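You operate a simulated robot arm through the tools that you are given. There is no shell and no other tool.

You are at the controls of a simulated robot arm. One attempt, no reset.

JOB
Run the coil test at 2500 rpm, then switch the board off.
Fine: On the middle yellow board. Main switch and key on, rpm dial on its mark, one press of the blue button. Wait for SPARK GOOD. Key and main switch off at the end.

Only the result counts: the job must be done as asked and must still hold three seconds after the hand-in. Knocking over, shifting, dropping, spilling or breaking anything else fails it.

ROBOT AND FRAMES
A 7-joint arm with a two-finger parallel gripper, fixed in place. Base frame: the origin is on the floor under the middle of its stand, x ahead of it, y to its left, z up; the work surface is at about z = 900. Units: mm, rad, N and s.
With the tool pointing down near the work surface it reaches from about 240 to 680 mm from the base axis. Its first joint turns from -1.152 to 1.152 rad. Payload 2.4 kg.
The TCP is the grasp point between the finger pads, 30 mm short of the fingertips. In the tool frame z runs along the fingers and y along their closing line. Largest opening 94 mm; finger width 28, thickness 10; the body of the gripper, 50 by 96 mm, starts 55 mm behind the TCP.
Orientation is that of the tool frame in the base frame, as a unit quaternion [w, x, y, z]. With the fingers straight down and closing along the base's y, the tool's x points along the base's -x, its y along +y and its z along -z.

CONTROLS
- The arm moves only by the tool nudge_tool. Its argument "targets" is one flat list of numbers, 7 for each row, row after row: the shift along the tool's x, y, z in mm, then the turn, a rotation vector about the tool's x, y, z in rad, then the finger opening in mm, from 0 to 94. In form: [x, y, z, ax, ay, az, hand, x, y, z, ax, ay, az, hand, ...]. A call has 1 to 20 rows; each row shifts and turns the commanded pose from where the row before left it, along the tool's axes as they then stand. Rows are played at 5 a second. More than 50 mm and 0.15 rad between two rows, or a gripper value outside its range, and nothing of the call is played. A pose out of reach is approached as far as the arm can. The call stops where the force on the tool passes 40 N (or 10 N more than at its start, if that is more) or the arm is blocked; 0.2 s more then pass. Each finger travels about 153 mm/s and halts on what it meets, pressing with about 39 N; the grip force reading is that of the motor and also rises with nothing between the fingers. The clock runs only during rows and for 0.2 s after the last one: add rows that do not move to give the fingers time. It gives the time, the measured TCP pose, the force on the tool (base axes), the opening and the grip force at its end, in the units of the frame above (readings bear some noise), with the torque about the TCP (base axes, N m) and any sound that the robot's microphone picked up.
- Cameras (640 x 400 px; columns grow to the right, rows downward): "scene" is fixed at [57.5, 521.8, 1423.7]; the picture's right is [-0.20, -0.98, 0.00], its down [-0.72, 0.15, -0.68] and it looks along [0.67, -0.14, -0.73] (base axes); focal length 214 px, centre (320, 200). "wrist" rides on the gripper at [76, 14, -102] in the tool frame; the picture's right is [-0.18, 0.98, 0.00], its down [-0.75, -0.14, -0.64] and it looks along [-0.63, -0.12, 0.77] (tool axes); focal length 243 px, centre (320, 200). There is no depth. A picture from a camera that has moved, and an enlarged one, comes with that camera's place and axes in the base frame and with its lens.
- get_image(camera): a new picture of that camera. No time passes.
- close_up(camera, box): a new picture of the part [left, top, right, bottom] of that camera's present view, enlarged. No time passes.
- hand_in(): hands the job in; it is judged then, once.

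Nothing tells you positions but the pictures and the camera data. Unless the task says otherwise, let go and move clear before handing in.

The tools are called by a JSON object that holds its "op" and its "data". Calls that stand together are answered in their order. nudge_tool: Moves the arm, as the interface text tells. Its arguments: {"type":"object","properties":{"targets":{"type":"array","items":{"type":"number"}}},"required":["targets"]} The other tools are called the same way: get_image (camera) takes a picture; close_up (camera, box) takes an enlarged picture of a part of a camera's view; hand_in () hands the job in.

At the start:

```text
time: 0.0
position: [308.8, 187.9, 1321.3]
orientation: [0.0, 0.0, 1.0, 0.0]
ft_force: [-0.1, 0.4, 0.5]
ft_torque: [-0.04, 0.0, 0.06]
finger_gap: 94.0
finger_force: 0.1
```

scene: 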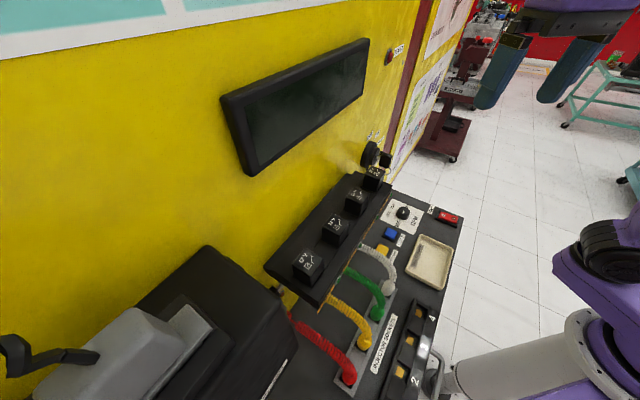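
wrist: 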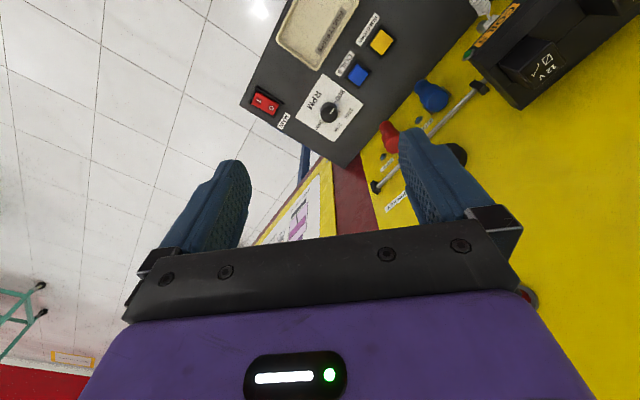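

I see a yellow test board with a dark control panel: a red main switch, an RPM dial, and blue and yellow buttons. I'll take close-ups to find the controls, the key and the display before I move.

{"op": "close_up", "data": {"camera": "scene", "box": [340, 130, 500, 230]}}

{"op": "close_up", "data": {"camera": "scene", "box": [360, 180, 480, 255]}}

{"op": "close_up", "data": {"camera": "wrist", "box": [230, 0, 430, 125]}}

{"op": "close_up", "data": {"camera": "wrist", "box": [340, 50, 500, 250]}}

{"op": "close_up", "data": {"camera": "scene", "box": [360, 30, 420, 70]}}

```text
4.00 times, centred on (420, 180) of scene
camera zoom: at [57.5, 521.8, 1423.7], right [-0.2, -0.98, 0.0], down [-0.72, 0.15, -0.68], along [0.67, -0.14, -0.73], focal length 858 px, centre (-80, 280)
```

zoom: 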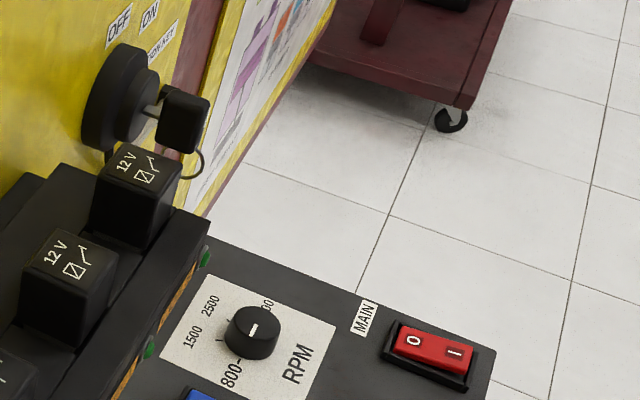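

```text
5.33 times, centred on (420, 218) of scene
camera zoom: at [57.5, 521.8, 1423.7], right [-0.2, -0.98, 0.0], down [-0.72, 0.15, -0.68], along [0.67, -0.14, -0.73], focal length 1144 px, centre (-213, 107)
```

zoom: 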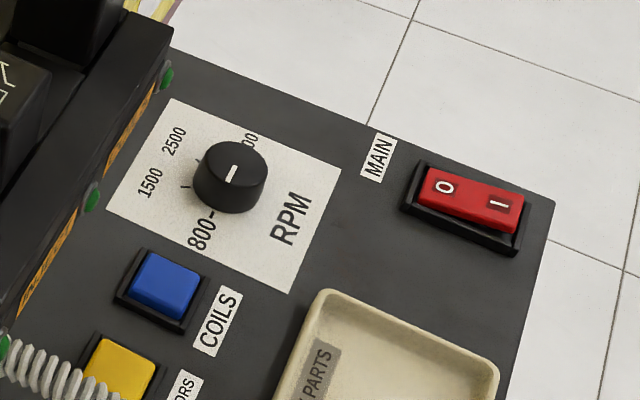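

```text
3.20 times, centred on (330, 62) of wrist
camera zoom: at [232.0, 203.0, 1423.4], right [0.18, 0.98, 0.0], down [0.75, -0.14, 0.64], along [0.63, -0.12, -0.77], focal length 776 px, centre (288, 640)
```

zoom: 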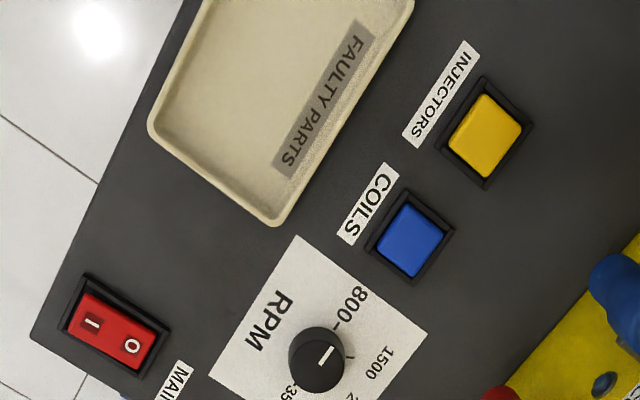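

```text
2.00 times, centred on (420, 150) of wrist
camera zoom: at [232.0, 203.0, 1423.4], right [0.18, 0.98, 0.0], down [0.75, -0.14, 0.64], along [0.63, -0.12, -0.77], focal length 485 px, centre (120, 300)
```

zoom: 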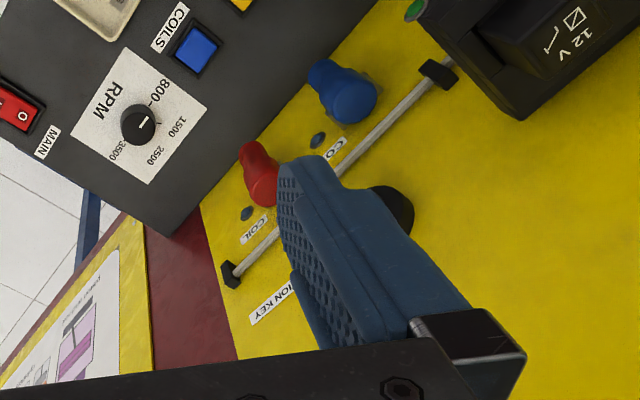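

```text
10.00 times, centred on (390, 50) of scene
camera zoom: at [57.5, 521.8, 1423.7], right [-0.2, -0.98, 0.0], down [-0.72, 0.15, -0.68], along [0.67, -0.14, -0.73], focal length 2145 px, centre (-380, 1700)
```

zoom: 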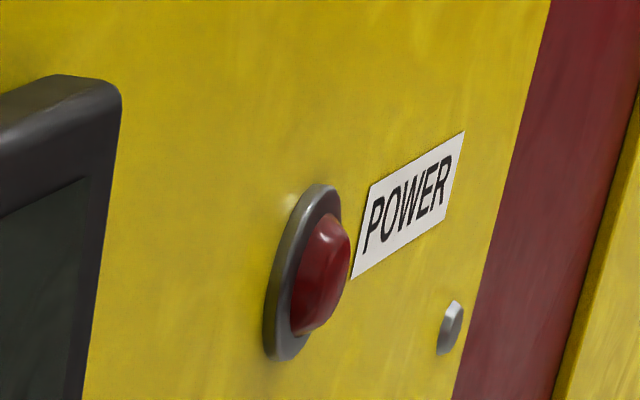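

The board stands at about 45° to the robot, with the panel top near z≈900. I put the RPM knob at about (412,188,923) and the main switch at about (376,57,910). The key is on the wall behind the panel, so I'll turn the tool toward the wall for a better look.

{"op": "nudge_tool", "data": {"targets": [10, 0, 0, 0, 0, -0.131, 94, 10, 0, 0, 0, 0, -0.131, 94, 10, 0, 0, 0, 0, -0.131, 94, 10, 0, 0, 0, 0, -0.131, 94, 10, 0, 0, 0, 0, -0.131, 94, 10, 0, 0, 0, 0, -0.13, 94, 0, 0, 0, 0, 0, 0, 94]}}

{"op": "get_image", "data": {"camera": "wrist"}}

{"op": "get_image", "data": {"camera": "scene"}}

```text
time: 1.6
position: [253.2, 170.7, 1321.4]
orientation: [-0.001, -0.384, 0.923, -0.001]
ft_force: [0.4, 0.4, -0.1]
ft_torque: [0.01, -0.01, 0.0]
finger_gap: 94.3
finger_force: 0.1
```

```text
taken
camera wrist: at [188.8, 125.9, 1423.9], right [-0.57, 0.82, 0.0], down [0.63, 0.43, 0.64], along [0.53, 0.36, -0.77], focal length 243 px, centre (320, 200)
```

wrist: 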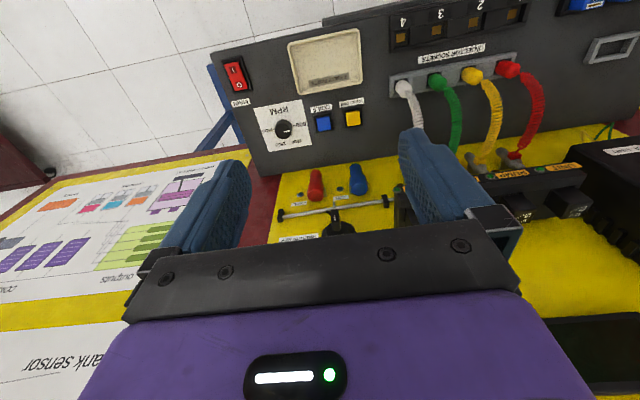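

```text
taken
```

scene: 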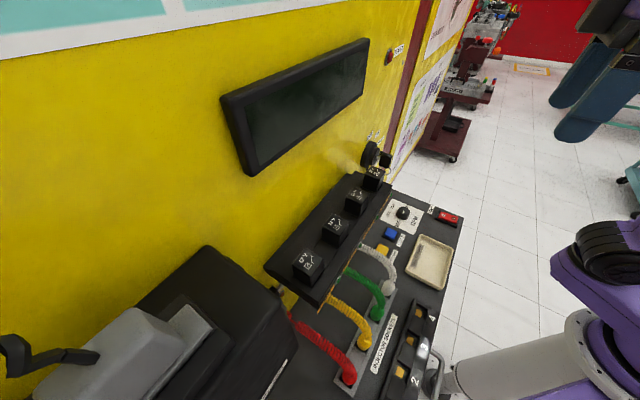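

The tool now faces the board and the key lock shows between the fingers. I'll pitch up and lower the tool a little to see the wall, key and display more directly.

{"op": "nudge_tool", "data": {"targets": [15, 0, 10, 0, -0.1, 0, 94, 15, 0, 10, 0, -0.1, 0, 94, 15, 0, 10, 0, -0.1, 0, 94, 15, 0, 10, 0, -0.1, 0, 94, 15, 0, 10, 0, -0.1, 0, 94, 0, 0, 0, 0, 0, 0, 94]}}

{"op": "get_image", "data": {"camera": "wrist"}}

```text
time: 3.0
position: [207.6, 126.8, 1259.5]
orientation: [0.228, -0.371, 0.895, 0.095]
ft_force: [0.1, -0.3, 0.6]
ft_torque: [-0.03, 0.01, 0.05]
finger_gap: 93.9
finger_force: 0.0
```

```text
taken
camera wrist: at [115.9, 53.2, 1312.3], right [-0.58, 0.81, 0.09], down [0.35, 0.15, 0.93], along [0.73, 0.57, -0.37], focal length 243 px, centre (320, 200)
```

wrist: 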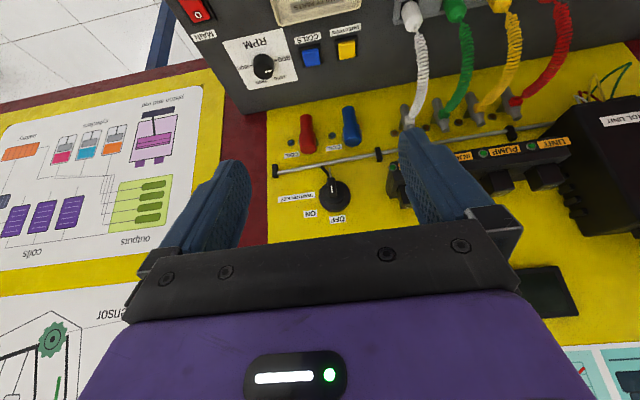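

{"op": "close_up", "data": {"camera": "wrist", "box": [265, 140, 395, 240]}}

{"op": "close_up", "data": {"camera": "wrist", "box": [160, 0, 400, 150]}}

{"op": "close_up", "data": {"camera": "scene", "box": [350, 120, 414, 200]}}

{"op": "close_up", "data": {"camera": "scene", "box": [210, 30, 410, 180]}}

```text
4.00 times, centred on (330, 190) of wrist
camera zoom: at [115.9, 53.2, 1312.3], right [-0.58, 0.81, 0.09], down [0.35, 0.15, 0.93], along [0.73, 0.57, -0.37], focal length 970 px, centre (280, 240)
```

zoom: 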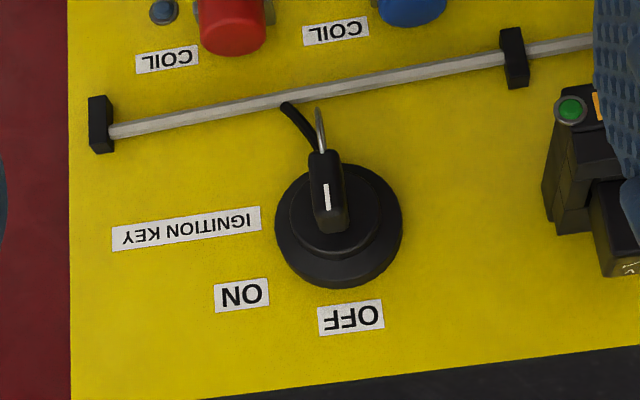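

```text
2.67 times, centred on (280, 75) of wrist
camera zoom: at [115.9, 53.2, 1312.3], right [-0.58, 0.81, 0.09], down [0.35, 0.15, 0.93], along [0.73, 0.57, -0.37], focal length 647 px, centre (427, 533)
```

zoom: 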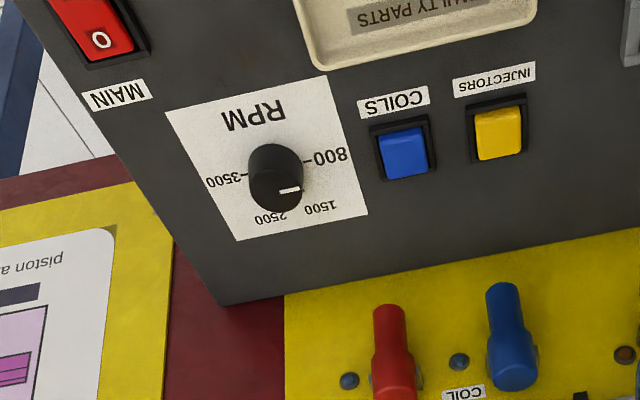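

```text
5.00 times, centred on (382, 160) of scene
camera zoom: at [57.5, 521.8, 1423.7], right [-0.2, -0.98, 0.0], down [-0.72, 0.15, -0.68], along [0.67, -0.14, -0.73], focal length 1072 px, centre (10, 400)
```

zoom: 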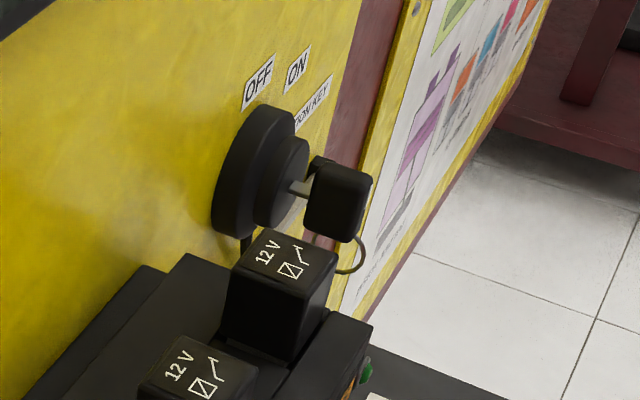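

```text
2.67 times, centred on (310, 105) of scene
camera zoom: at [57.5, 521.8, 1423.7], right [-0.2, -0.98, 0.0], down [-0.72, 0.15, -0.68], along [0.67, -0.14, -0.73], focal length 572 px, centre (347, 453)
```

zoom: 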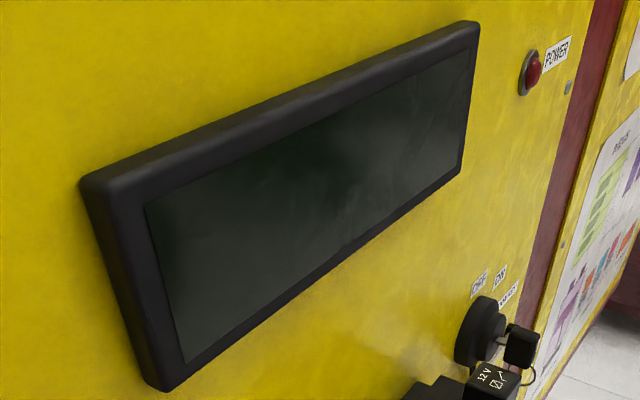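

I now place the key bow at about (402,304,1140), about 40 mm off the wall. It is at OFF, and ON is clockwise from there. The knob points at 800 near (418,186,923), and the blue button is near (356,252,910). Next I'll level the tool and go over the panel to see these from above.

{"op": "nudge_tool", "data": {"targets": [0, 0, -5, 0, 0.1, 0, 60, 0, 0, -5, 0, 0.1, 0, 60, 0, 0, -5, 0, 0.1, 0, 60, 0, 0, -5, 0, 0.1, 0, 60, 0, 0, -5, 0, 0.1, 0, 60, -20, -19, 30, 0, 0, 0, 60, -20, -19, 30, 0, 0, 0, 60, -20, -19, 30, 0, 0, 0, 60, -20, -19, 30, 0, 0, 0, 60, -20, -19, 30, 0, 0, 0, 60, -20, -19, 30, 0, 0, 0, 60, 0, 0, 0, 0, 0, 0, 60, 0, 0, 0, 0, 0, 0, 60]}}

{"op": "get_image", "data": {"camera": "wrist"}}

{"op": "get_image", "data": {"camera": "scene"}}

```text
time: 5.8
position: [367.8, 123.5, 1102.9]
orientation: [0.001, -0.382, 0.924, 0.001]
ft_force: [0.1, 0.3, -0.5]
ft_torque: [-0.02, 0.0, 0.02]
finger_gap: 60.3
finger_force: 0.0
```

```text
taken
camera wrist: at [303.5, 79.1, 1204.0], right [-0.57, 0.82, 0.0], down [0.63, 0.43, 0.64], along [0.53, 0.36, -0.77], focal length 243 px, centre (320, 200)
```

wrist: 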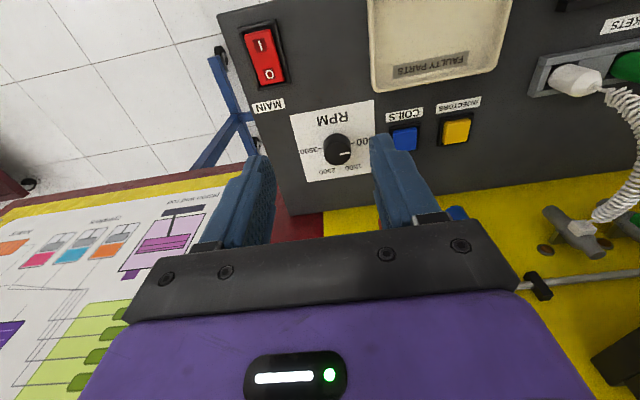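

```text
taken
```

scene: 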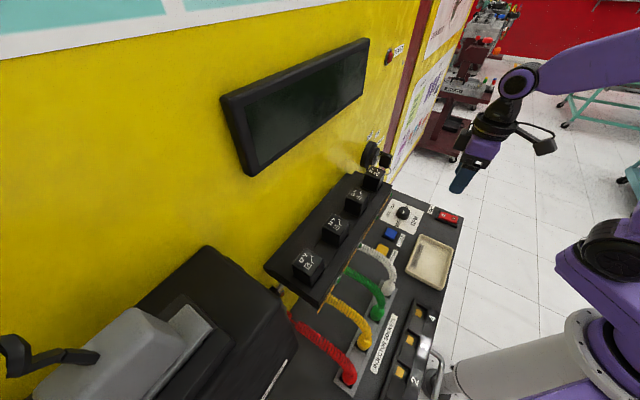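

{"op": "close_up", "data": {"camera": "wrist", "box": [220, 10, 320, 110]}}

{"op": "close_up", "data": {"camera": "wrist", "box": [285, 95, 385, 185]}}

{"op": "close_up", "data": {"camera": "wrist", "box": [370, 90, 490, 170]}}

{"op": "close_up", "data": {"camera": "scene", "box": [425, 195, 473, 230]}}

```text
4.00 times, centred on (270, 60) of wrist
camera zoom: at [303.5, 79.1, 1204.0], right [-0.57, 0.82, 0.0], down [0.63, 0.43, 0.64], along [0.53, 0.36, -0.77], focal length 970 px, centre (520, 760)
```

zoom: 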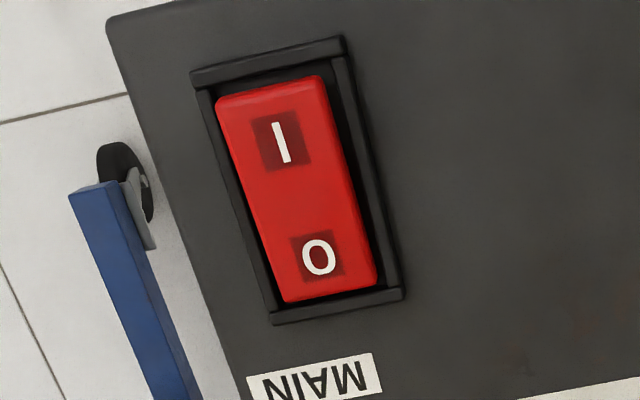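

```text
4.44 times, centred on (335, 140) of wrist
camera zoom: at [303.5, 79.1, 1204.0], right [-0.57, 0.82, 0.0], down [0.63, 0.43, 0.64], along [0.53, 0.36, -0.77], focal length 1078 px, centre (253, 467)
```

zoom: 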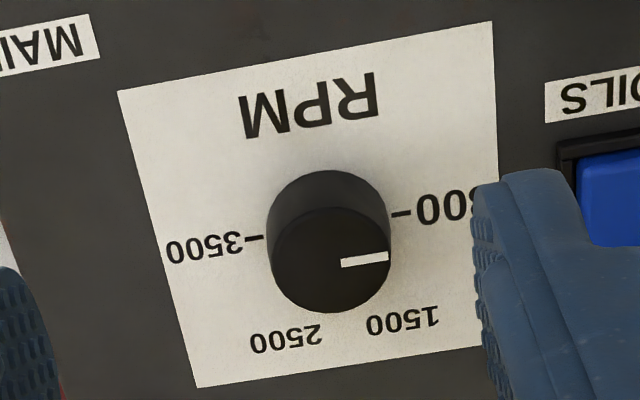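

```text
5.00 times, centred on (430, 130) of wrist
camera zoom: at [303.5, 79.1, 1204.0], right [-0.57, 0.82, 0.0], down [0.63, 0.43, 0.64], along [0.53, 0.36, -0.77], focal length 1213 px, centre (-230, 550)
```

zoom: 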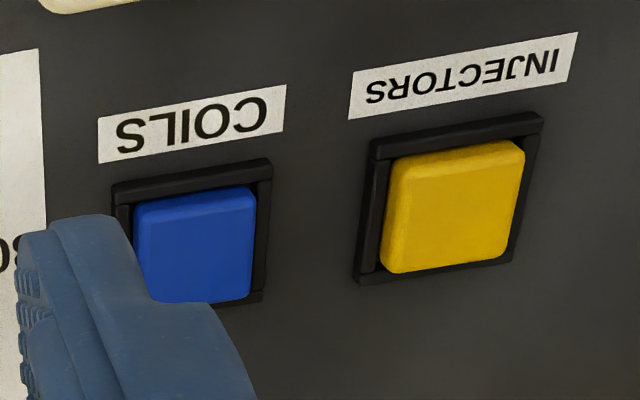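

```text
11.43 times, centred on (449, 212) of scene
camera zoom: at [57.5, 521.8, 1423.7], right [-0.2, -0.98, 0.0], down [-0.72, 0.15, -0.68], along [0.67, -0.14, -0.73], focal length 2451 px, centre (-1154, 57)
```

zoom: 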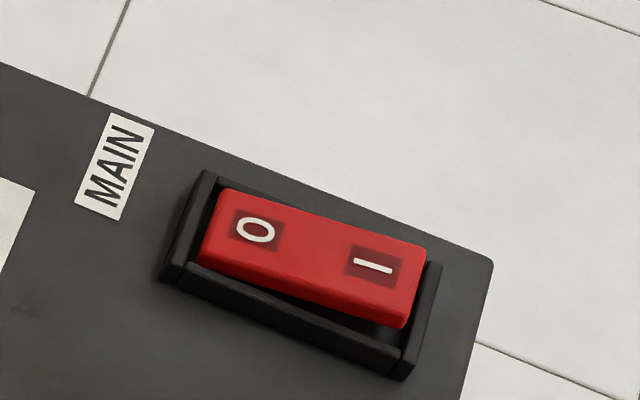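

From the wrist view: the rocker is centred near (379.5,60.5) with its front "I" end raised, so it is off. The knob centre is about (419.5,186.3), top z≈925, pointing at 800. The scale is in about 60° steps, which puts 2500 about 120° clockwise. I'll close the fingers, pitch the tool so one edge leads, and come in above the "I" end.

{"op": "nudge_tool", "data": {"targets": [0, 0, 0, 0, -0.1, 0, 0, 0, 0, 0, 0, -0.1, 0, 0, 0, 0, 0, 0, -0.1, 0, 0, 0, 0, 0, 0, -0.1, 0, 0, 24, -13.2, 22, 0, 0, 0, 0, 24, -13.2, 22, 0, 0, 0, 0, 24, -13.2, 22, 0, 0, 0, 0, 24, -13.2, 22, 0, 0, 0, 0, 0, 0, 0, 0, 0, 0, 0, 0, 0, 0, 0, 0, 0, 0]}}

{"op": "get_image", "data": {"camera": "wrist"}}

{"op": "close_up", "data": {"camera": "scene", "box": [410, 160, 490, 240]}}

```text
time: 8.0
position: [368.9, 49.1, 982.3]
orientation: [0.183, -0.376, 0.905, 0.076]
ft_force: [-0.3, 0.2, 0.1]
ft_torque: [-0.01, 0.02, 0.03]
finger_gap: 0.1
finger_force: 33.0
```

```text
taken
camera wrist: at [281.5, -18.3, 1047.1], right [-0.58, 0.81, 0.07], down [0.41, 0.22, 0.88], along [0.71, 0.54, -0.46], focal length 243 px, centre (320, 200)
```

wrist: 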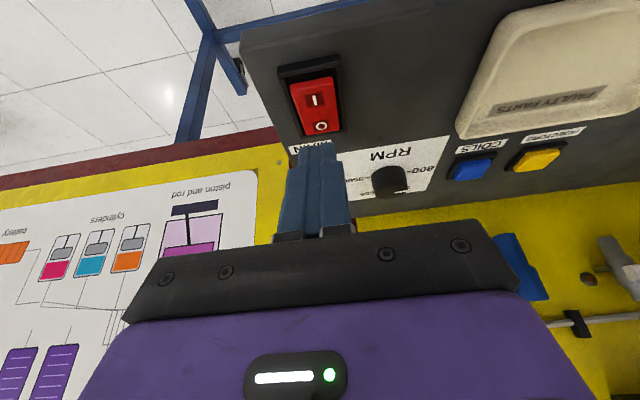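

```text
5.00 times, centred on (450, 200) of scene
camera zoom: at [57.5, 521.8, 1423.7], right [-0.2, -0.98, 0.0], down [-0.72, 0.15, -0.68], along [0.67, -0.14, -0.73], focal length 1072 px, centre (-330, 200)
```

zoom: 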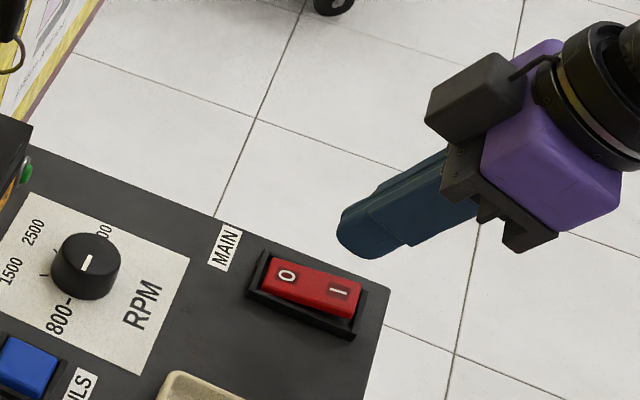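

The closed fingertips are about 34 mm above the "I" end and line up with it. I'll lower straight down to just above it and check before pressing.

{"op": "nudge_tool", "data": {"targets": [3.9, 0, 3.4, 0, 0, 0, 0, 1.95, 0, 4.6, 0, 0, 0, 0, 1.95, 0, 4.6, 0, 0, 0, 0, 1.95, 0, 4.6, 0, 0, 0, 0, 1.95, 0, 4.6, 0, 0, 0, 0, 0, 0, 0, 0, 0, 0, 0]}}

{"op": "close_up", "data": {"camera": "scene", "box": [410, 180, 474, 220]}}

{"op": "close_up", "data": {"camera": "wrist", "box": [250, 50, 390, 200]}}

```text
time: 9.4
position: [367.4, 48.3, 958.0]
orientation: [0.184, -0.376, 0.905, 0.077]
ft_force: [0.1, -1.5, 0.4]
ft_torque: [0.02, -0.04, 0.02]
finger_gap: 0.0
finger_force: 33.3
```

```text
10.00 times, centred on (442, 200) of scene
camera zoom: at [57.5, 521.8, 1423.7], right [-0.2, -0.98, 0.0], down [-0.72, 0.15, -0.68], along [0.67, -0.14, -0.73], focal length 2145 px, centre (-900, 200)
```

zoom: 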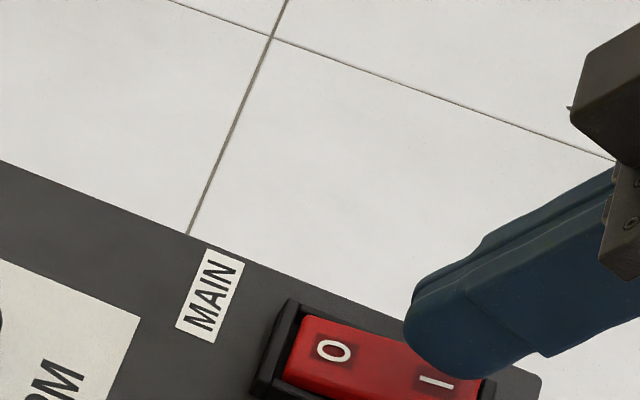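

```text
2.67 times, centred on (320, 125) of wrist
camera zoom: at [279.0, -19.6, 1022.1], right [-0.58, 0.81, 0.07], down [0.41, 0.21, 0.88], along [0.71, 0.54, -0.46], focal length 647 px, centre (320, 400)
```

zoom: 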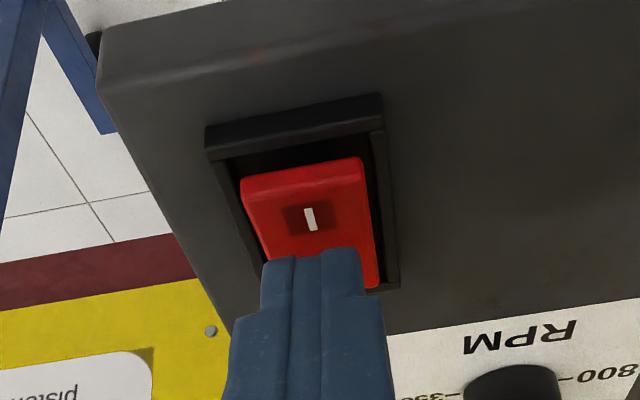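

The fingertips sit just above the "I" letter and are laterally centred. I'll press down in small steps and watch the force.

{"op": "nudge_tool", "data": {"targets": [0.78, 0, 1.84, 0, 0, 0, 0, 0.78, 0, 1.84, 0, 0, 0, 0, 0.78, 0, 1.84, 0, 0, 0, 0, 0.78, 0, 1.84, 0, 0, 0, 0, 0.58, 0, 1.38, 0, 0, 0, 0, 0.58, 0, 1.38, 0, 0, 0, 0]}}

{"op": "close_up", "data": {"camera": "scene", "box": [420, 190, 484, 230]}}

```text
time: 10.8
position: [366.4, 48.9, 948.1]
orientation: [0.184, -0.375, 0.905, 0.076]
ft_force: [-0.5, 0.3, 0.5]
ft_torque: [0.02, 0.0, 0.01]
finger_gap: 0.1
finger_force: 33.0
```

```text
10.00 times, centred on (452, 210) of scene
camera zoom: at [57.5, 521.8, 1423.7], right [-0.2, -0.98, 0.0], down [-0.72, 0.15, -0.68], along [0.67, -0.14, -0.73], focal length 2145 px, centre (-1000, 100)
```

zoom: 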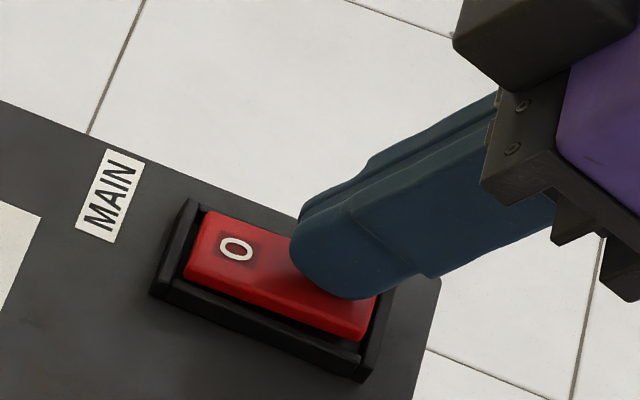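

There's no contact yet. I'll keep going down in 1.5 mm steps.

{"op": "nudge_tool", "data": {"targets": [0.58, 0, 1.38, 0, 0, 0, 0, 0.58, 0, 1.38, 0, 0, 0, 0, 0.58, 0, 1.38, 0, 0, 0, 0]}}

{"op": "close_up", "data": {"camera": "scene", "box": [420, 190, 484, 230]}}

{"op": "close_up", "data": {"camera": "wrist", "box": [250, 50, 390, 200]}}

```text
time: 11.6
position: [366.6, 48.8, 944.5]
orientation: [0.184, -0.376, 0.905, 0.077]
ft_force: [-8.8, -4.4, 25.6]
ft_torque: [-0.2, 0.34, 0.04]
finger_gap: 0.0
finger_force: 33.2
```

```text
10.00 times, centred on (452, 210) of scene
camera zoom: at [56.9, 521.6, 1423.8], right [-0.2, -0.98, 0.0], down [-0.72, 0.15, -0.68], along [0.67, -0.14, -0.73], focal length 2145 px, centre (-1000, 100)
```

zoom: 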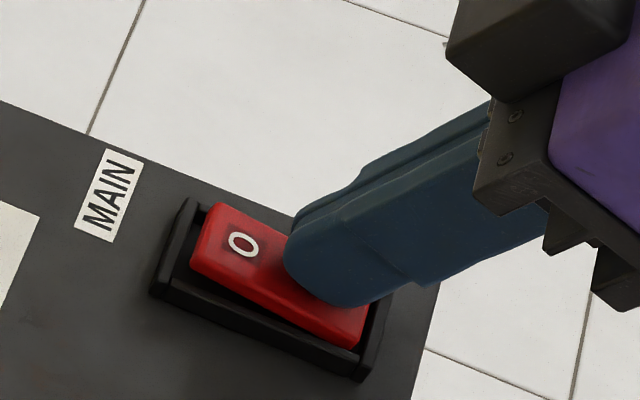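

```text
2.67 times, centred on (320, 125) of wrist
camera zoom: at [278.5, -20.1, 1008.2], right [-0.58, 0.81, 0.07], down [0.41, 0.21, 0.89], along [0.71, 0.54, -0.46], focal length 647 px, centre (320, 400)
```

zoom: 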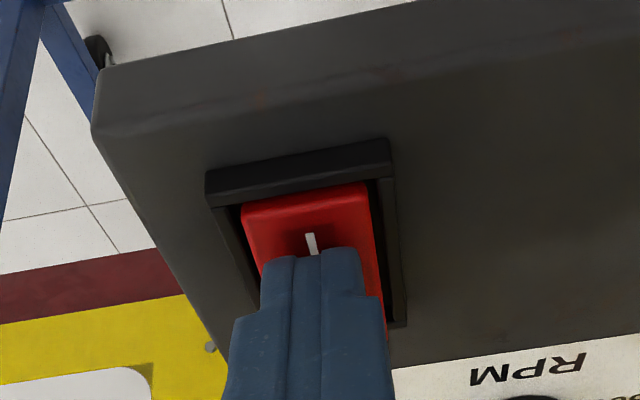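

The rocker is moving under about 26 N and looks partly tipped. I'll press a little further to finish the throw.

{"op": "nudge_tool", "data": {"targets": [0.39, 0, 0.92, 0, 0, 0, 0, 0.39, 0, 0.92, 0, 0, 0, 0]}}

{"op": "close_up", "data": {"camera": "scene", "box": [420, 190, 484, 230]}}

{"op": "get_image", "data": {"camera": "scene"}}

```text
time: 12.0
position: [366.2, 48.3, 944.8]
orientation: [0.186, -0.376, 0.904, 0.078]
ft_force: [-7.8, -3.4, 13.5]
ft_torque: [-0.14, 0.29, 0.0]
finger_gap: 0.0
finger_force: 32.9
stopped in row 1: the force on the tool passed its limit at 43 N (the readings are from after the stop); the commanded pose is now the measured one
```

```text
10.00 times, centred on (452, 210) of scene
camera zoom: at [57.1, 521.7, 1423.8], right [-0.2, -0.98, 0.0], down [-0.72, 0.15, -0.68], along [0.67, -0.14, -0.73], focal length 2145 px, centre (-1000, 100)
```

zoom: 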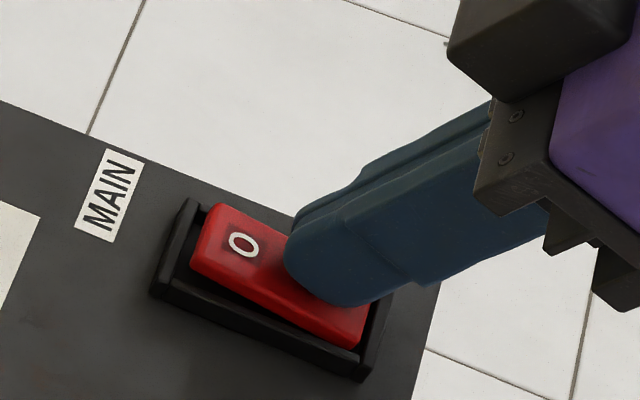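

```text
taken
```

scene: 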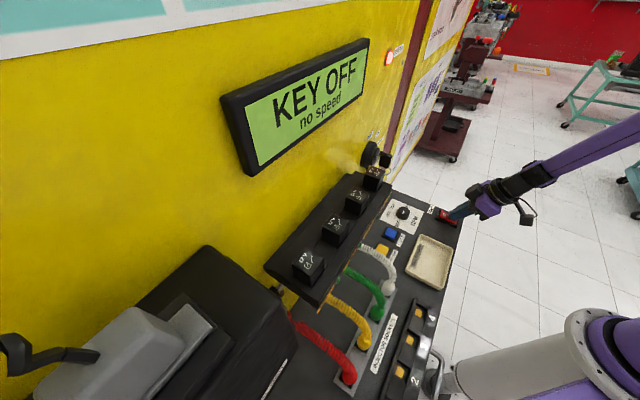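

The display lit up with "KEY OFF / no speed" and the POWER lamp is on, so the main switch is on. Next is the key: I'll lift off, move in front of the lock and turn the tool horizontal, facing the wall.

{"op": "nudge_tool", "data": {"targets": [-9.7, 0, -23, 0, 0, 0, 0, -9.7, 0, -23, 0, 0, 0, 0, -9.7, 0, -23, 0, 0, 0, 0, -9.7, 0, -23, 0, 0, 0, 0, -19.4, 30.8, -14.6, 0, 0, 0, 20, -19.4, 30.8, -14.6, 0, 0, 0, 40, -19.4, 30.8, -14.6, 0, 0, 0, 40, -19.4, 30.8, -14.6, 0, 0, 0, 40, -19.4, 30.8, -14.6, 0, 0, 0, 40, 0, 0, 0, 0, 0, 0, 40]}}

{"op": "get_image", "data": {"camera": "scene"}}

{"op": "get_image", "data": {"camera": "wrist"}}

```text
time: 14.2
position: [301.5, 200.3, 1148.2]
orientation: [0.186, -0.375, 0.905, 0.076]
ft_force: [-0.2, 0.1, 0.5]
ft_torque: [0.01, 0.0, -0.02]
finger_gap: 40.1
finger_force: 0.1
```

```text
taken
```

scene: 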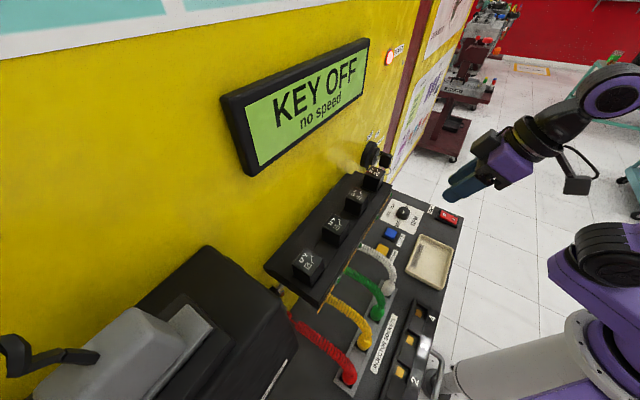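

```text
taken
camera wrist: at [212.0, 132.2, 1211.9], right [-0.58, 0.81, 0.07], down [0.41, 0.21, 0.89], along [0.71, 0.54, -0.46], focal length 243 px, centre (320, 200)
```

wrist: 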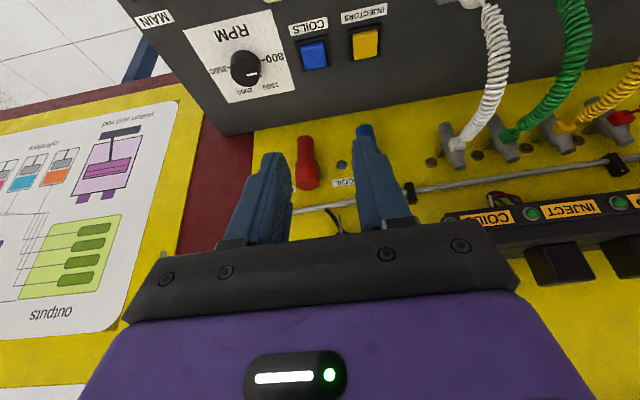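

The main switch stayed on. Next I'll pitch the tool to horizontal in place.

{"op": "nudge_tool", "data": {"targets": [0, 0, 0, 0, -0.13, 0, 40, 0, 0, 0, 0, -0.13, 0, 40, 0, 0, 0, 0, -0.13, 0, 40, 0, 0, 0, 0, -0.13, 0, 40, 0, 0, 0, 0, -0.13, 0, 40, 0, 0, 0, 0, -0.13, 0, 40, 0, 0, 0, 0, -0.13, 0, 40, 0, 0, 0, 0, -0.13, 0, 40, 0, 0, 0, 0, -0.122, 0, 40, 0, 0, 0, 0, 0, 0, 40, 0, 0, 0, 0, 0, 0, 40]}}

{"op": "get_image", "data": {"camera": "scene"}}

{"op": "get_image", "data": {"camera": "wrist"}}

```text
time: 16.6
position: [316.7, 187.7, 1148.7]
orientation: [0.604, -0.286, 0.714, 0.211]
ft_force: [-0.3, 0.0, 0.7]
ft_torque: [-0.02, -0.02, -0.03]
finger_gap: 39.8
finger_force: 0.1
out of reach, approached as far as the arm can: row 3, 4, 5, 6
```

```text
taken
```

scene: 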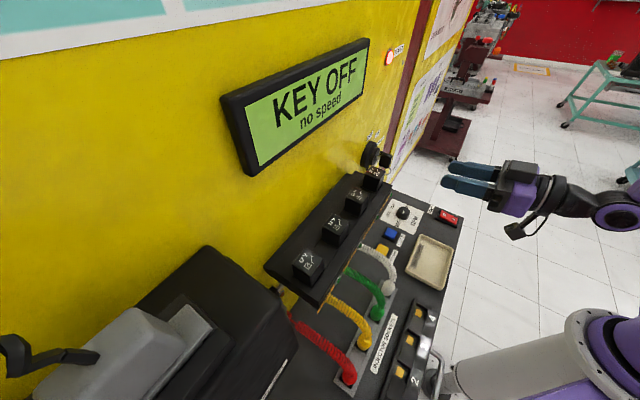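

```text
taken
camera wrist: at [223.3, 119.9, 1091.5], right [-0.63, 0.76, 0.14], down [-0.3, -0.4, 0.86], along [0.71, 0.51, 0.48], focal length 243 px, centre (320, 200)
```

wrist: 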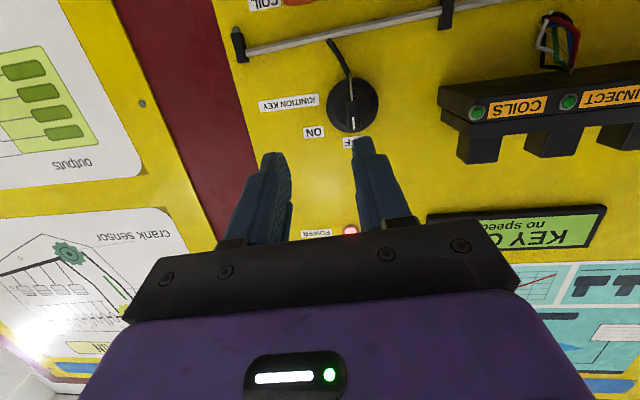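

The tool is nearly horizontal, but that spot was too close to the base for the full turn. I'll move forward toward the key axis, staying about 120 mm off the wall, and correct the orientation there.

{"op": "nudge_tool", "data": {"targets": [-1.7, 8.6, 21, 0, 0, 0, 40, -1.7, 8.6, 21, 0, 0, 0, 40, -1.7, 8.6, 21, 0, 0, 0, 40, 0, 0, 0, -0.032, -0.093, 0.019, 40, 0, 0, 0, -0.032, -0.093, 0.019, 40, 0, 0, 0, 0, 0, 0, 40, 0, 0, 0, 0, 0, 0, 40]}}

{"op": "get_image", "data": {"camera": "wrist"}}

{"op": "get_image", "data": {"camera": "scene"}}

```text
time: 18.2
position: [338.9, 255.5, 1150.4]
orientation: [0.654, -0.272, 0.652, 0.269]
ft_force: [-0.1, -0.4, 0.1]
ft_torque: [-0.01, 0.0, 0.02]
finger_gap: 40.0
finger_force: 0.1
out of reach, approached as far as the arm can: row 5
```

```text
taken
camera wrist: at [256.4, 191.9, 1074.3], right [-0.7, 0.7, 0.18], down [-0.36, -0.55, 0.75], along [0.62, 0.46, 0.63], focal length 243 px, centre (320, 200)
```

wrist: 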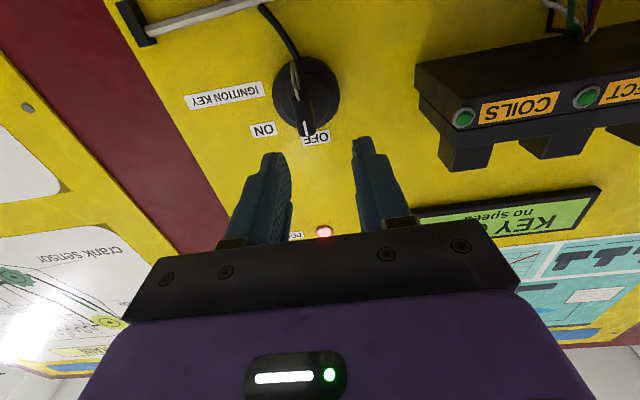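

```text
taken
```

scene: 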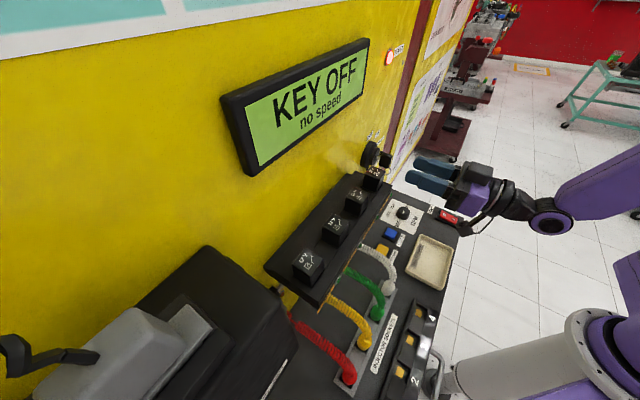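

The tool is now horizontal and square to the wall, about 120 mm off. I'll take a close-up of the key to line up precisely.

{"op": "close_up", "data": {"camera": "wrist", "box": [240, 30, 380, 170]}}

{"op": "close_up", "data": {"camera": "scene", "box": [350, 120, 478, 210]}}

```text
2.86 times, centred on (310, 100) of wrist
camera zoom: at [256.4, 191.9, 1074.3], right [-0.7, 0.7, 0.18], down [-0.36, -0.55, 0.75], along [0.62, 0.46, 0.63], focal length 693 px, centre (349, 486)
```

zoom: 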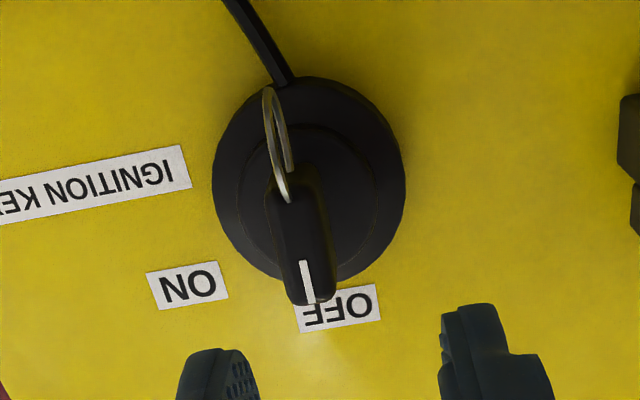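

```text
4.44 times, centred on (414, 165) of scene
camera zoom: at [57.5, 521.8, 1423.7], right [-0.2, -0.98, 0.0], down [-0.72, 0.15, -0.68], along [0.67, -0.14, -0.73], focal length 953 px, centre (-98, 356)
```

zoom: 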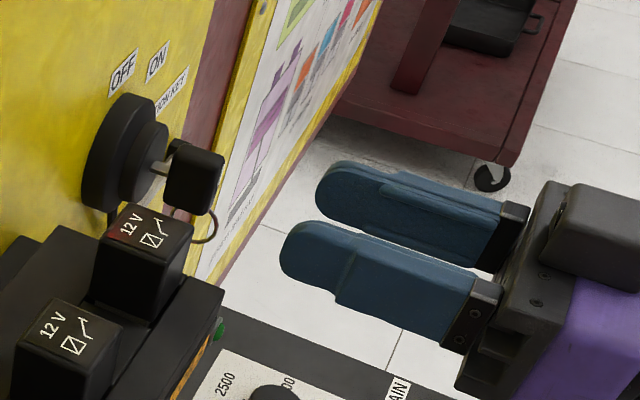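

{"op": "close_up", "data": {"camera": "wrist", "box": [285, 55, 335, 105]}}

{"op": "close_up", "data": {"camera": "wrist", "box": [285, 95, 335, 145]}}

{"op": "close_up", "data": {"camera": "scene", "box": [365, 135, 405, 175]}}

```text
8.00 times, centred on (310, 80) of wrist
camera zoom: at [256.4, 191.9, 1074.3], right [-0.7, 0.7, 0.18], down [-0.36, -0.55, 0.75], along [0.62, 0.46, 0.63], focal length 1941 px, centre (400, 1160)
```

zoom: 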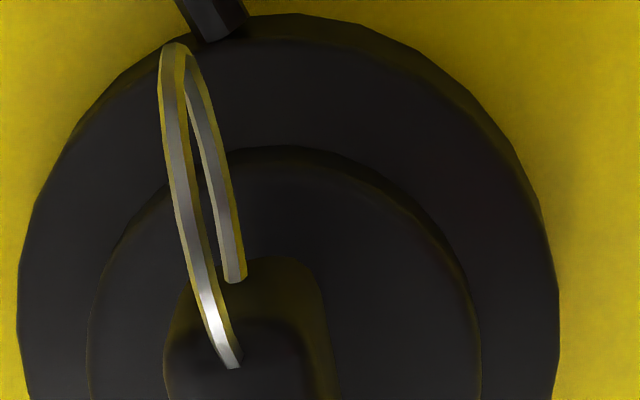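

```text
8.00 times, centred on (310, 120) of wrist
camera zoom: at [256.4, 191.9, 1074.3], right [-0.7, 0.7, 0.18], down [-0.36, -0.55, 0.75], along [0.62, 0.46, 0.63], focal length 1941 px, centre (400, 840)
```

zoom: 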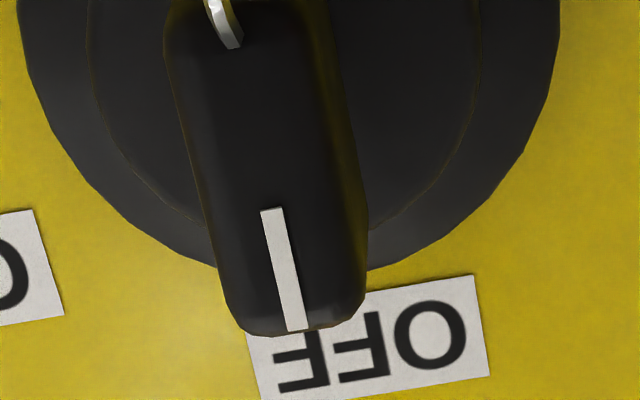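

```text
10.00 times, centred on (385, 155) of scene
camera zoom: at [57.5, 521.8, 1423.7], right [-0.2, -0.98, 0.0], down [-0.72, 0.15, -0.68], along [0.67, -0.14, -0.73], focal length 2145 px, centre (-330, 650)
```

zoom: 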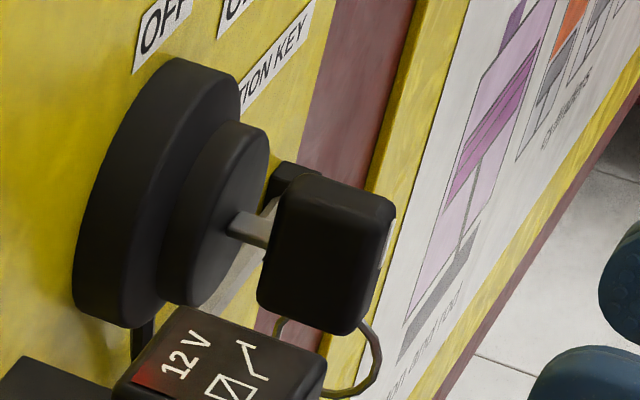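

The key bow is about 29 mm tall and 12 mm thick. Relative to the TCP it is about 14–15 mm lower and 10 mm to the right, with its front face about 53 mm off the wall. I'll line up with it and get a bit closer.

{"op": "nudge_tool", "data": {"targets": [7, -5, 10, 0, 0, 0, 40, 7, -5, 10, 0, 0, 0, 40, 0, 0, 0, 0, 0, 0, 40, 0, 0, 0, 0, 0, 0, 40]}}

{"op": "get_image", "data": {"camera": "wrist"}}

{"op": "close_up", "data": {"camera": "wrist", "box": [280, 70, 360, 150]}}

```text
time: 19.2
position: [355.0, 270.8, 1144.7]
orientation: [0.654, -0.272, 0.653, 0.266]
ft_force: [-0.2, 0.7, -0.2]
ft_torque: [0.02, 0.01, -0.01]
finger_gap: 40.0
finger_force: 0.1
out of reach, approached as far as the arm can: row 1, 2
```

```text
taken
camera wrist: at [273.1, 207.3, 1067.7], right [-0.69, 0.7, 0.17], down [-0.36, -0.55, 0.76], along [0.62, 0.46, 0.63], focal length 243 px, centre (320, 200)
```

wrist: 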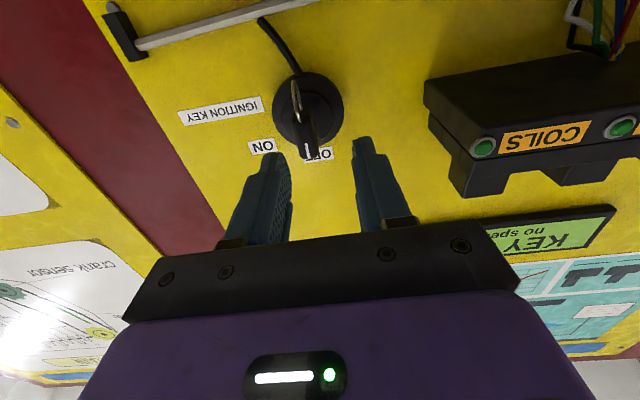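

```text
5.00 times, centred on (320, 110) of wrist
camera zoom: at [273.1, 207.3, 1067.7], right [-0.69, 0.7, 0.17], down [-0.36, -0.55, 0.76], along [0.62, 0.46, 0.63], focal length 1213 px, centre (320, 650)
```

zoom: 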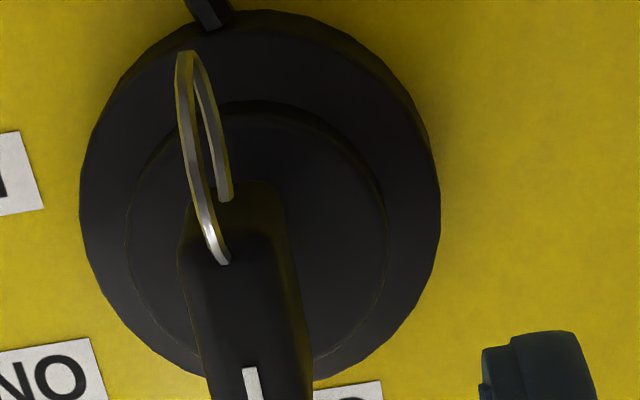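

The arm is near its inner reach limit here, so the sideways correction came up short. Moving outward should ease that, so I'll step forward while correcting sideways, keeping the fingertips short of the key.

{"op": "nudge_tool", "data": {"targets": [0, -4, 5, 0, 0, 0, 40, 0, -4, 5, 0, 0, 0, 40, 0, 0, 0, 0, 0, 0, 40]}}

{"op": "close_up", "data": {"camera": "wrist", "box": [240, 60, 400, 180]}}

{"op": "get_image", "data": {"camera": "scene"}}

```text
time: 20.0
position: [366.4, 273.7, 1147.9]
orientation: [0.654, -0.272, 0.654, 0.266]
ft_force: [0.1, -0.4, -0.1]
ft_torque: [-0.01, -0.01, -0.01]
finger_gap: 40.1
finger_force: 0.1
out of reach, approached as far as the arm can: row 2
```

```text
3.33 times, centred on (320, 120) of wrist
camera zoom: at [282.9, 211.4, 1071.3], right [-0.69, 0.7, 0.18], down [-0.36, -0.55, 0.76], along [0.63, 0.46, 0.63], focal length 809 px, centre (320, 467)
```

zoom: 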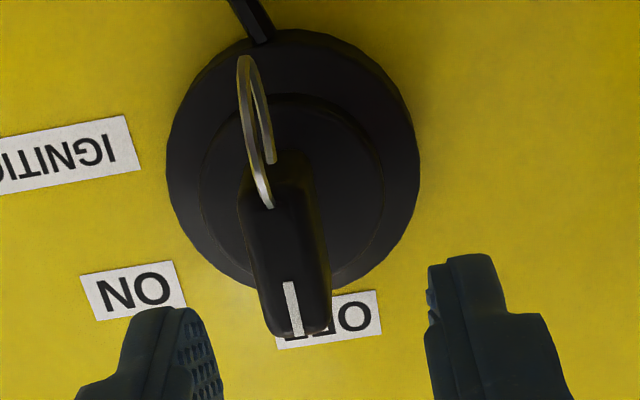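

```text
taken
```

scene: 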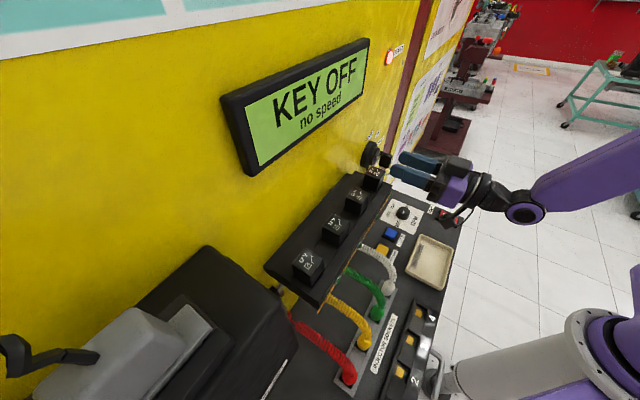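

The arm reaches farther as I go outward. The opening straddles the key bow, so I'll step forward in small moves and correct sideways and downward as I go.

{"op": "nudge_tool", "data": {"targets": [2, -2, 6, 0, 0, 0, 40, 3, -2, 6, 0, 0, 0, 40, 0, 0, 0, 0, 0, 0, 40]}}

{"op": "close_up", "data": {"camera": "wrist", "box": [240, 60, 400, 180]}}

{"op": "close_up", "data": {"camera": "scene", "box": [350, 120, 446, 190]}}

```text
time: 20.8
position: [374.4, 284.3, 1146.2]
orientation: [0.654, -0.272, 0.654, 0.266]
ft_force: [0.2, 0.0, -0.1]
ft_torque: [0.01, -0.01, 0.0]
finger_gap: 40.1
finger_force: 0.1
out of reach, approached as far as the arm can: row 2
```

```text
3.33 times, centred on (320, 120) of wrist
camera zoom: at [292.0, 220.6, 1069.0], right [-0.69, 0.7, 0.18], down [-0.36, -0.55, 0.76], along [0.63, 0.46, 0.63], focal length 809 px, centre (320, 467)
```

zoom: 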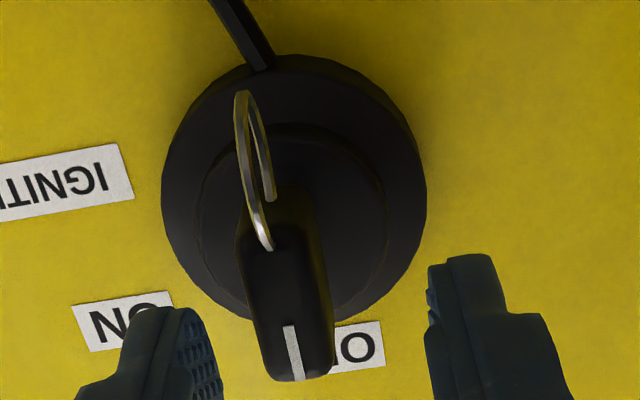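

```text
5.71 times, centred on (398, 155) of scene
camera zoom: at [57.5, 521.8, 1423.7], right [-0.2, -0.98, 0.0], down [-0.72, 0.15, -0.68], along [0.67, -0.14, -0.73], focal length 1226 px, centre (-126, 457)
```

zoom: 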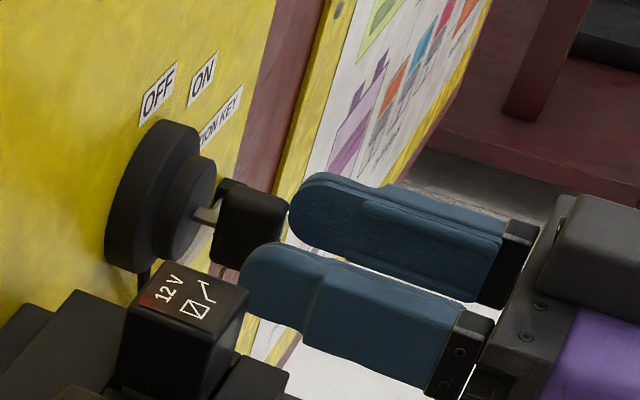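

The fingers straddle the bow, but the arm can't go lower with the tool exactly horizontal. I'll tip the tool about 20° downward, which brings the wrist up and outward, and still grip the vertical bow from its sides.

{"op": "nudge_tool", "data": {"targets": [0, 0, -4, 0, 0.117, 0, 40, 0, 0, 0, 0, 0.117, 0, 40, 0, 0, 0, 0, 0.117, 0, 40, 0, 0, 0, 0, 0, 0, 40]}}

{"op": "close_up", "data": {"camera": "wrist", "box": [240, 60, 400, 180]}}

{"op": "close_up", "data": {"camera": "scene", "box": [350, 120, 446, 190]}}

```text
time: 21.8
position: [370.6, 280.6, 1143.4]
orientation: [0.529, -0.314, 0.757, 0.219]
ft_force: [0.2, -0.1, 1.5]
ft_torque: [0.01, 0.01, -0.02]
finger_gap: 40.1
finger_force: 0.0
```

```text
3.33 times, centred on (320, 120) of wrist
camera zoom: at [274.3, 203.2, 1108.2], right [-0.65, 0.74, 0.17], down [-0.14, -0.34, 0.93], along [0.75, 0.58, 0.33], focal length 809 px, centre (320, 467)
```

zoom: 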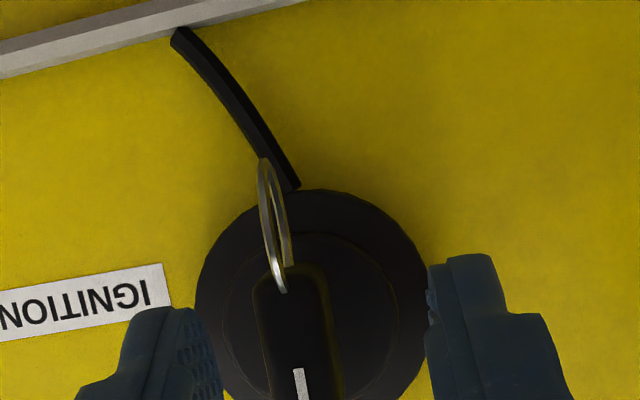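

```text
5.71 times, centred on (398, 155) of scene
camera zoom: at [57.5, 521.8, 1423.7], right [-0.2, -0.98, 0.0], down [-0.72, 0.15, -0.68], along [0.67, -0.14, -0.73], focal length 1226 px, centre (-126, 457)
```

zoom: 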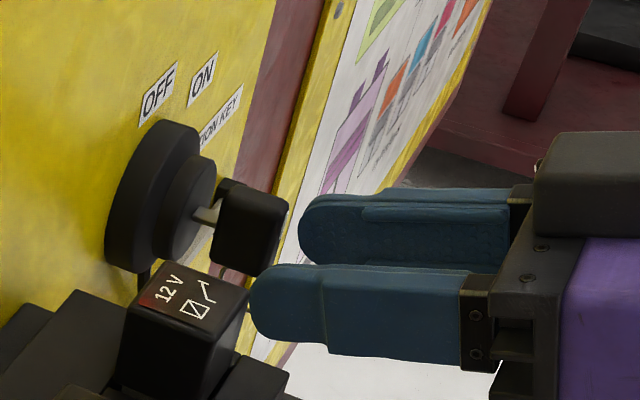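

There's no reach problem now; the tool points 20° down. I'll take one more close-up to measure the offset before moving in.

{"op": "close_up", "data": {"camera": "wrist", "box": [270, 110, 370, 210]}}

```text
4.00 times, centred on (320, 160) of wrist
camera zoom: at [274.3, 203.2, 1108.2], right [-0.65, 0.74, 0.17], down [-0.14, -0.34, 0.93], along [0.75, 0.58, 0.33], focal length 970 px, centre (320, 360)
```

zoom: 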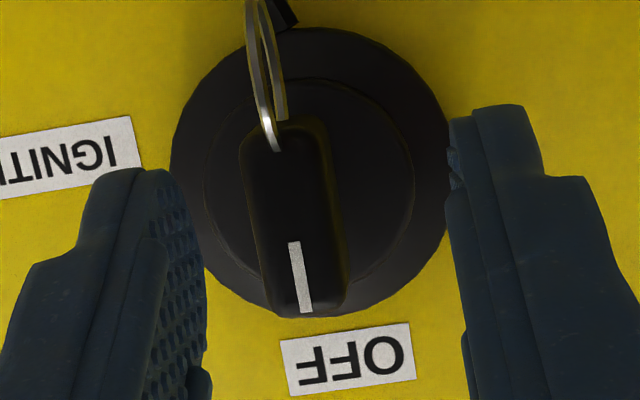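

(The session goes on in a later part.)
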